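You operate a simulated robot arm through the tools that you are given. There is no shell and no other tool. Be economical: measure what you need, move in short steps, check, and stop when the job is done.

You run a simulated robot arm. Do the job below in one go: nothing can be reset, and whatever is moved stays where it is left.

TASK
Press the radio button to switch it on.

Only the result counts: the job must be done as asked and must still hold three seconds after the hand-in. Knocking over, shifting, dropping, spilling or breaking anything else fails it.

THE ROBOT
A 6-joint arm with a two-finger parallel gripper, fixed in place. Base frame: the origin is at the foot of the arm, x ahead of it, y to its left, z up; the work surface is at about z = 0. Units: cm, rad, N and s.
With the tool pointing down near the work surface it reaches from about 12 to 50 cm from the base axis. Its first joint turns from -1.257 to 1.257 rad. Payload 0.65 kg.
Tool frame: the origin (TCP) lies between the finger pads and is the grasp point; the fingertips stand 2.5 cm ahead of it; z points along the fingers, y is the line along which they close. Largest opening 7.6 cm; finger width 1.8, thickness 1; the body of the gripper, 3.6 by 7.8 cm, starts 4.5 cm behind the TCP.
Orientation is told as [roll, pitch, yaw] about the base's x, y, z axes, in that order, counted from this pose: with the fingers straight down and closing along the base's y, the tool's x points along the base's -x, its y along +y and its z along -z.

THE INTERFACE
- The arm moves only by the tool step_arm. Its argument "steps" is one flat list of numbers, 7 for each row, row after row: the shift along the tool's x, y, z in units of 200 mm (1.0 is 200 mm), then the turn, a rotation vector about the tool's x, y, z in units of 45 degrees (1.0 is 45 degrees), then the opening, from 0 (shut) to 1 (fully open). In form: [x, y, z, ax, ay, az, fingers, x, y, z, ax, ay, az, fingers, ...]. A call has 1 to 10 rows; each row is the pose to reach, as a shift and turn from the pose commanded when the call began, along the tool's axes at that moment. A call with a number of a shift or a turn outside -1 to 1 is refused whole. Rows are played at 5 a second. More than 5 cm and 0.15 rad between two rows, or a gripper value outside its range, and nothing of the call is played. A pose out of reach is approached as far as the arm can. The call stops where the force on the tool passes 40 N (or 10 N more than at its start, if that is more) or the arm is blocked; 0.2 s more then pass. The fingers move at their own pace (about 10.8 cm/s each) and stop on an object; they squeeze with about 30 N. The grip force told is the motor's: it shows also when the fingers shut on nothing. Time passes only in rows, and 0.2 s behind the last, so rows that repeat a pose let the fingers close. The reply holds the time, the measured pose of the TCP, the force on the tool along the base axes, the opening and the grip force, in the units named above and with some noise.
- Cameras (640 x 400 px; columns grow to the right, rows downward): "scene" is fixed at [7.07, 30.88, 40.05]; the picture's right is [-0.28, -0.96, 0.00], its down [-0.61, 0.18, -0.77] and it looks along [0.74, -0.22, -0.63] (base axes); focal length 314 px, centre (320, 200). "wrist" rides on the gripper at [-2.8, 0, -4.5] in the tool frame; the picture's right is [0.00, -1.00, 0.00], its down [0.97, 0.00, -0.24] and it looks along [0.24, 0.00, 0.97] (tool axes); focal length 218 px, centre (320, 200).
- snapshot(camera): a new picture of that camera. No time passes.
- pixel_to_xyz(camera, pixels): there is no depth. For up to 12 entries [column, row, z] of the newest picture of that camera ("zoom" is the newest enlarged one), the place [x, y] in the base frame at which the ray of that pixel passes the height z, good to about 0.2 cm, but the place of the scene camera against the robot may be out by one fixed shift of up to 1.8 cm in any direction. No time passes.
- inspect(camera, box): a new picture of the part [left, top, right, bottom] of that camera's present view, enlarged. No time passes.
- finish_job(): hands the job in; it is judged then, once.

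Go step by step. Measure first, check grasps and placings, and put right what went wrong. The budget is 60 turns and 20 pictures, counting those below and the enlarged ones. Unless the task says otherwise, let go and move clear before handing in, and close with one line.

The tools are called after ">>>" as name(argument=value, ...) on one line, values as JSON. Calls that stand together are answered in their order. step_arm: Moves the arm, as the interface text tells. Its arguments: {"type":"object","properties":{"steps":{"type":"array"}},"required":["steps"]} The other tools are called the same way: snapshot (camera) takes a picture; pixel_to_xyz (camera, pixels) gives the place at which the rays of pixels pass given heights; inspect (camera, box) takes an enlarged picture of a part of a camera's view; finish_job () hands the job in.

At the start:

```text
clock: 0.0
eef_pos: [25.47, 17.84, 18.92]
tcp_rot: [-0.002, 0.0, -0.002]
contact_force: [-0.3, 0.7, 0.3]
finger_gap: 7.63
finger_force: 0.0
```

scene: 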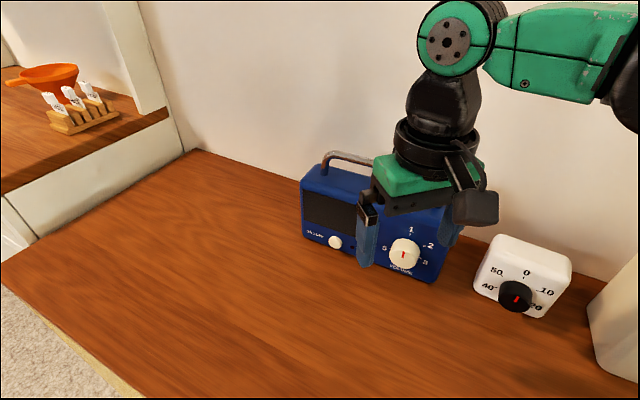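
wrist: 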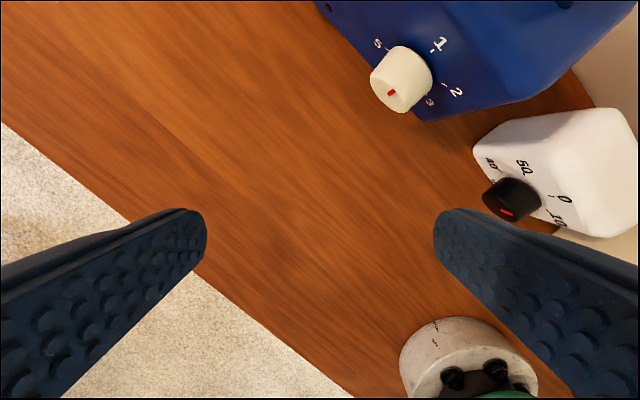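

The scene shows a blue radio with a white knob near (404,253) and a small white button near (335,242). I'll enlarge that area to read the labels.

>>> inspect(camera="scene", box=[280, 140, 480, 300])

>>> inspect(camera="wrist", box=[300, 0, 640, 240])

```text
2.50 times, centred on (380, 220) of scene
```

zoom: 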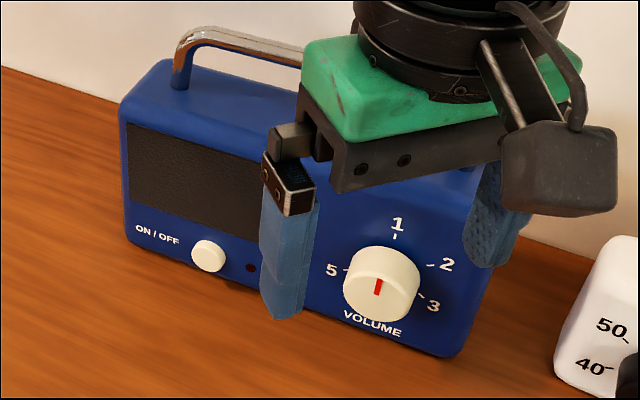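

```text
1.67 times, centred on (470, 120) of wrist
```

zoom: 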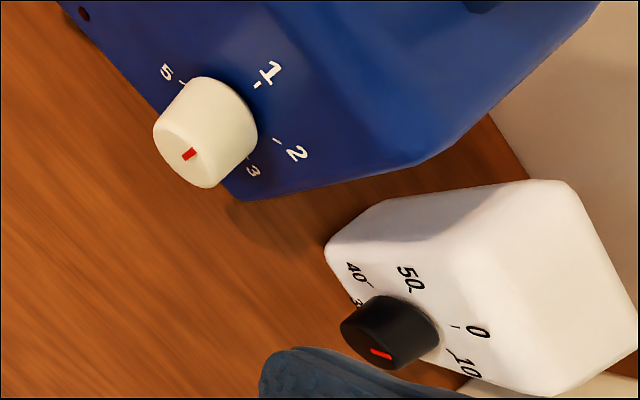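

The ON/OFF button is on the front face at scene (335,242), with a dark LED beside it. I'll locate the face's base line and the button, and check wrist pixels to correct the camera offset.

>>> pixel_to_xyz(camera="scene", pixels=[[303, 238, 0], [431, 283, 0], [335, 242, 2], [335, 242, 3], [335, 242, 4], [404, 253, 3], [404, 253, 4], [404, 253, 5], [404, 253, 6], [515, 296, 3], [515, 296, 4]])

>>> pixel_to_xyz(camera="wrist", pixels=[[395, 88, 3], [395, 88, 4], [395, 88, 5], [395, 88, 6], [506, 208, 3], [506, 208, 4], [420, 120, 0], [326, 5, 2], [326, 5, 3], [326, 5, 4]])

```text
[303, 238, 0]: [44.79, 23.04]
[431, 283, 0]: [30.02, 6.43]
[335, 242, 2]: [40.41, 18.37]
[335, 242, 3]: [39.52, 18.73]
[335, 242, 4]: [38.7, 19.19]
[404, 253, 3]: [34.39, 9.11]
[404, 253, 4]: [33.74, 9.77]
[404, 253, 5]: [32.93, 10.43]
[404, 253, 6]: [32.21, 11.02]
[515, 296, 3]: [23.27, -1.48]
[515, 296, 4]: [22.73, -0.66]
```

```text
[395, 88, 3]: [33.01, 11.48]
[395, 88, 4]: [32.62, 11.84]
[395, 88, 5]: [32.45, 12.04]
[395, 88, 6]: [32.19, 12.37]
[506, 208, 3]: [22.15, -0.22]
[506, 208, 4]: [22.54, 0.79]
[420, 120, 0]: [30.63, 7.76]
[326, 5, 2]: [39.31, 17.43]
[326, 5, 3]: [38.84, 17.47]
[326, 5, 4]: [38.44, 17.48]
```

The front face runs along about (0.665, 0.747), so pressing it means moving along about (0.747, -0.665), which is a yaw of about -42°. I'll yaw the tool in place first, shut the fingers, and check.

>>> step_arm(steps=[0, 0, 0, 0, 0, 0.18, 0.6, 0, 0, 0, 0, 0, 0.36, 0.3, 0, 0, 0, 0, 0, 0.54, 0, 0, 0, 0, 0, 0, 0.72, 0, 0, 0, 0, 0, 0, 0.927, 0, 0, 0, 0, 0, 0, 0.927, 0])

```text
refused: row 5 steps farther than a row can; nothing moved
```

The call was refused because one turn was too large (0.207). I'll resend it with even turns.

>>> step_arm(steps=[0, 0, 0, 0, 0, 0.16, 0.6, 0, 0, 0, 0, 0, 0.32, 0.3, 0, 0, 0, 0, 0, 0.48, 0, 0, 0, 0, 0, 0, 0.64, 0, 0, 0, 0, 0, 0, 0.8, 0, 0, 0, 0, 0, 0, 0.927, 0, 0, 0, 0, 0, 0, 0.927, 0])

```text
clock: 1.6
eef_pos: [25.5, 17.75, 19.14]
tcp_rot: [-0.001, 0.001, -0.73]
contact_force: [0.7, -0.3, -0.1]
finger_gap: 0.0
finger_force: 24.0
```

The yaw is now -0.73 and the fingers are shut. Next I'll tilt the tool about 45° toward the face while moving to a stand-off point in front of the button.

>>> step_arm(steps=[0, 0.09, 0.05, 0, -0.166, 0, 0, 0, 0.18, 0.1, 0, -0.333, 0, 0, 0, 0.27, 0.15, 0, -0.5, 0, 0, 0, 0.36, 0.2, 0, -0.666, 0, 0, 0, 0.45, 0.25, 0, -0.833, 0, 0, 0, 0.535, 0.3, 0, -1.0, 0, 0, 0, 0.535, 0.3, 0, -1.0, 0, 0, 0, 0.535, 0.3, 0, -1.0, 0, 0])

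>>> snapshot(camera="wrist")

>>> snapshot(camera="scene")

```text
clock: 3.4
eef_pos: [32.54, 25.7, 12.83]
tcp_rot: [0.0, -0.786, -0.728]
contact_force: [0.5, -0.1, -0.7]
finger_gap: 0.0
finger_force: 23.1
```

```text
15 pictures are left
```

wrist: 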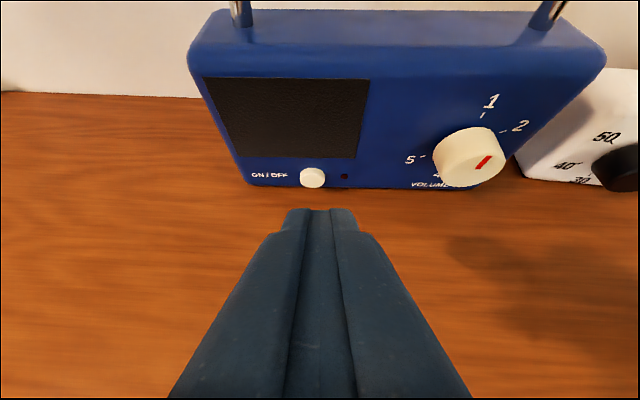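

```text
14 pictures are left
```

scene: 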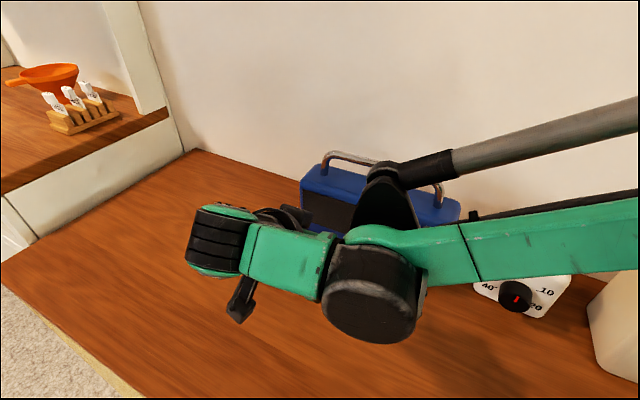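

The wrist view is now square to the face, with the button at (312,178) and the face's bottom edge near row 186. I'll measure both.

>>> pixel_to_xyz(camera="wrist", pixels=[[245, 185, 0], [440, 190, 0], [312, 188, 0], [312, 178, 1], [312, 178, 2], [312, 178, 3], [312, 178, 4], [205, 78, 8], [205, 78, 10]])

>>> inspect(camera="wrist", box=[240, 130, 400, 230])

```text
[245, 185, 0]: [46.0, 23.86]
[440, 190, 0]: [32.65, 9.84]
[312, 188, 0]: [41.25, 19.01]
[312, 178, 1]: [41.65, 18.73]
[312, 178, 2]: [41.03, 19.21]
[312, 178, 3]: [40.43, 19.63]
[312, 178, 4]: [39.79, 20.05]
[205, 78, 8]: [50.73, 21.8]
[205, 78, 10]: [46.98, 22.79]
```

```text
4.00 times, centred on (320, 180) of wrist
```

zoom: 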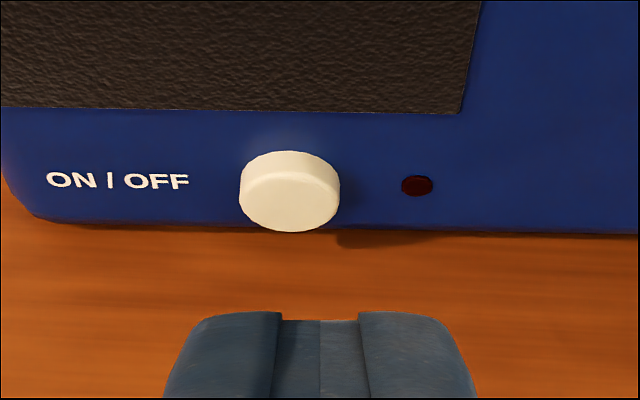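

The button cap centre is at about (40.6, 19.5, 2.3). I'll lower to that height and stop about 2.5 cm short of it, then look again.

>>> step_arm(steps=[0.038, 0.01, 0.126, 0, 0, 0, 0, 0.076, 0.02, 0.253, 0, 0, 0, 0, 0.114, 0.03, 0.38, 0, 0, 0, 0, 0.152, 0.037, 0.506, 0, 0, 0, 0, 0.152, 0.037, 0.506, 0, 0, 0, 0])

>>> inspect(camera="wrist", box=[200, 100, 440, 250])

```text
clock: 4.6
eef_pos: [36.88, 23.08, 3.39]
tcp_rot: [0.0, -0.786, -0.728]
contact_force: [-0.5, 0.9, 0.0]
finger_gap: 0.02
finger_force: 24.0
```

```text
2.67 times, centred on (320, 175) of wrist
```

zoom: 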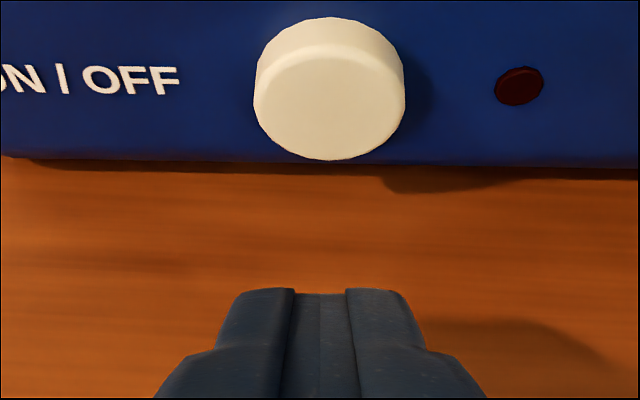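

The fingers line up with the button to about 0.2 cm, and the height matches. I'll close in horizontally to just short of contact.

>>> step_arm(steps=[-0.035, -0.005, 0.035, 0, 0, 0, 0, -0.07, -0.01, 0.07, 0, 0, 0, 0, -0.085, -0.01, 0.085, 0, 0, 0, 0, -0.085, -0.01, 0.085, 0, 0, 0, 0])

>>> inspect(camera="wrist", box=[200, 100, 440, 250])

```text
clock: 5.6
eef_pos: [38.53, 21.27, 3.52]
tcp_rot: [-0.001, -0.786, -0.727]
contact_force: [0.7, -0.5, -0.2]
finger_gap: 0.0
finger_force: 23.7
```

```text
2.67 times, centred on (320, 175) of wrist
```

zoom: 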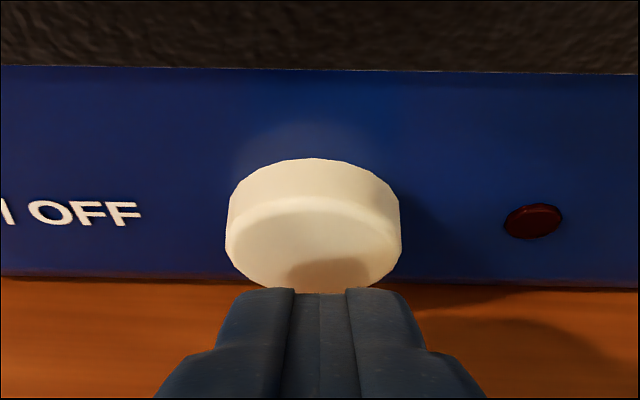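

The tip is just short of the cap, and its shadow now falls on it. I'll press in 0.15 cm steps and watch the force.

>>> step_arm(steps=[-0.0053, 0, 0.0053, 0, 0, 0, 0, -0.0106, 0, 0.0106, 0, 0, 0, 0, -0.0159, 0, 0.0159, 0, 0, 0, 0, -0.0212, 0, 0.0212, 0, 0, 0, 0])

```text
clock: 6.6
eef_pos: [38.82, 20.9, 3.63]
tcp_rot: [-0.002, -0.784, -0.727]
contact_force: [-1.2, 1.5, 0.1]
finger_gap: 0.0
finger_force: 23.9
```

Force is about 2 N along the face normal, so contact may have just started. I'll press a little further.

>>> step_arm(steps=[-0.0053, 0, 0.0053, 0, 0, 0, 0, -0.0106, 0, 0.0106, 0, 0, 0, 0, -0.0106, 0, 0.0106, 0, 0, 0, 0])

>>> inspect(camera="wrist", box=[200, 100, 440, 250])

```text
clock: 7.4
eef_pos: [38.99, 20.65, 3.57]
tcp_rot: [0.0, -0.784, -0.728]
contact_force: [-1.3, 0.3, 0.7]
finger_gap: 0.01
finger_force: 24.0
```

```text
2.67 times, centred on (320, 175) of wrist
```

zoom: 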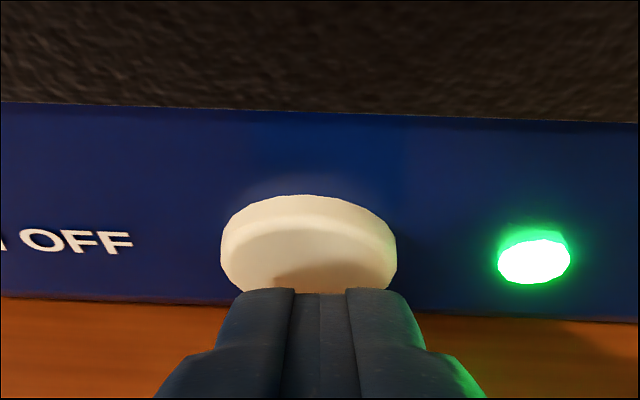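

The LED at zoom (533,262) has turned green, so the radio is on. I'll back straight off along the press line and check that it stays on.

>>> step_arm(steps=[0.035, 0, -0.035, 0, 0, 0, 0, 0.09, 0, -0.09, 0, 0, 0, 0, 0.16, 0, -0.16, 0, 0, 0, 0, 0.16, 0, -0.25, 0, 0, 0, 0, 0.12, 0, -0.35, 0, 0, 0, 0, 0.12, 0, -0.35, 0, 0, 0, 0, 0.12, 0, -0.35, 0, 0, 0, 0])

>>> snapshot(camera="wrist")

```text
clock: 9.0
eef_pos: [34.36, 25.01, 6.97]
tcp_rot: [0.0, -0.786, -0.727]
contact_force: [0.1, -0.8, -0.4]
finger_gap: 0.0
finger_force: 24.2
```

```text
9 pictures are left
```

wrist: 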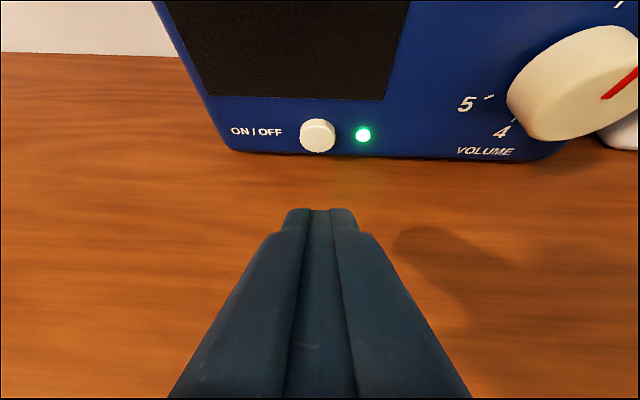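

The LED at (363,135) stays green with the arm clear, and nothing else has moved, so I'm handing in.

>>> finish_job()

```text
The job is handed in.
```

The radio is on: I pressed its ON/OFF button, the LED turned green and stayed green after the arm backed away, and the job is handed in.
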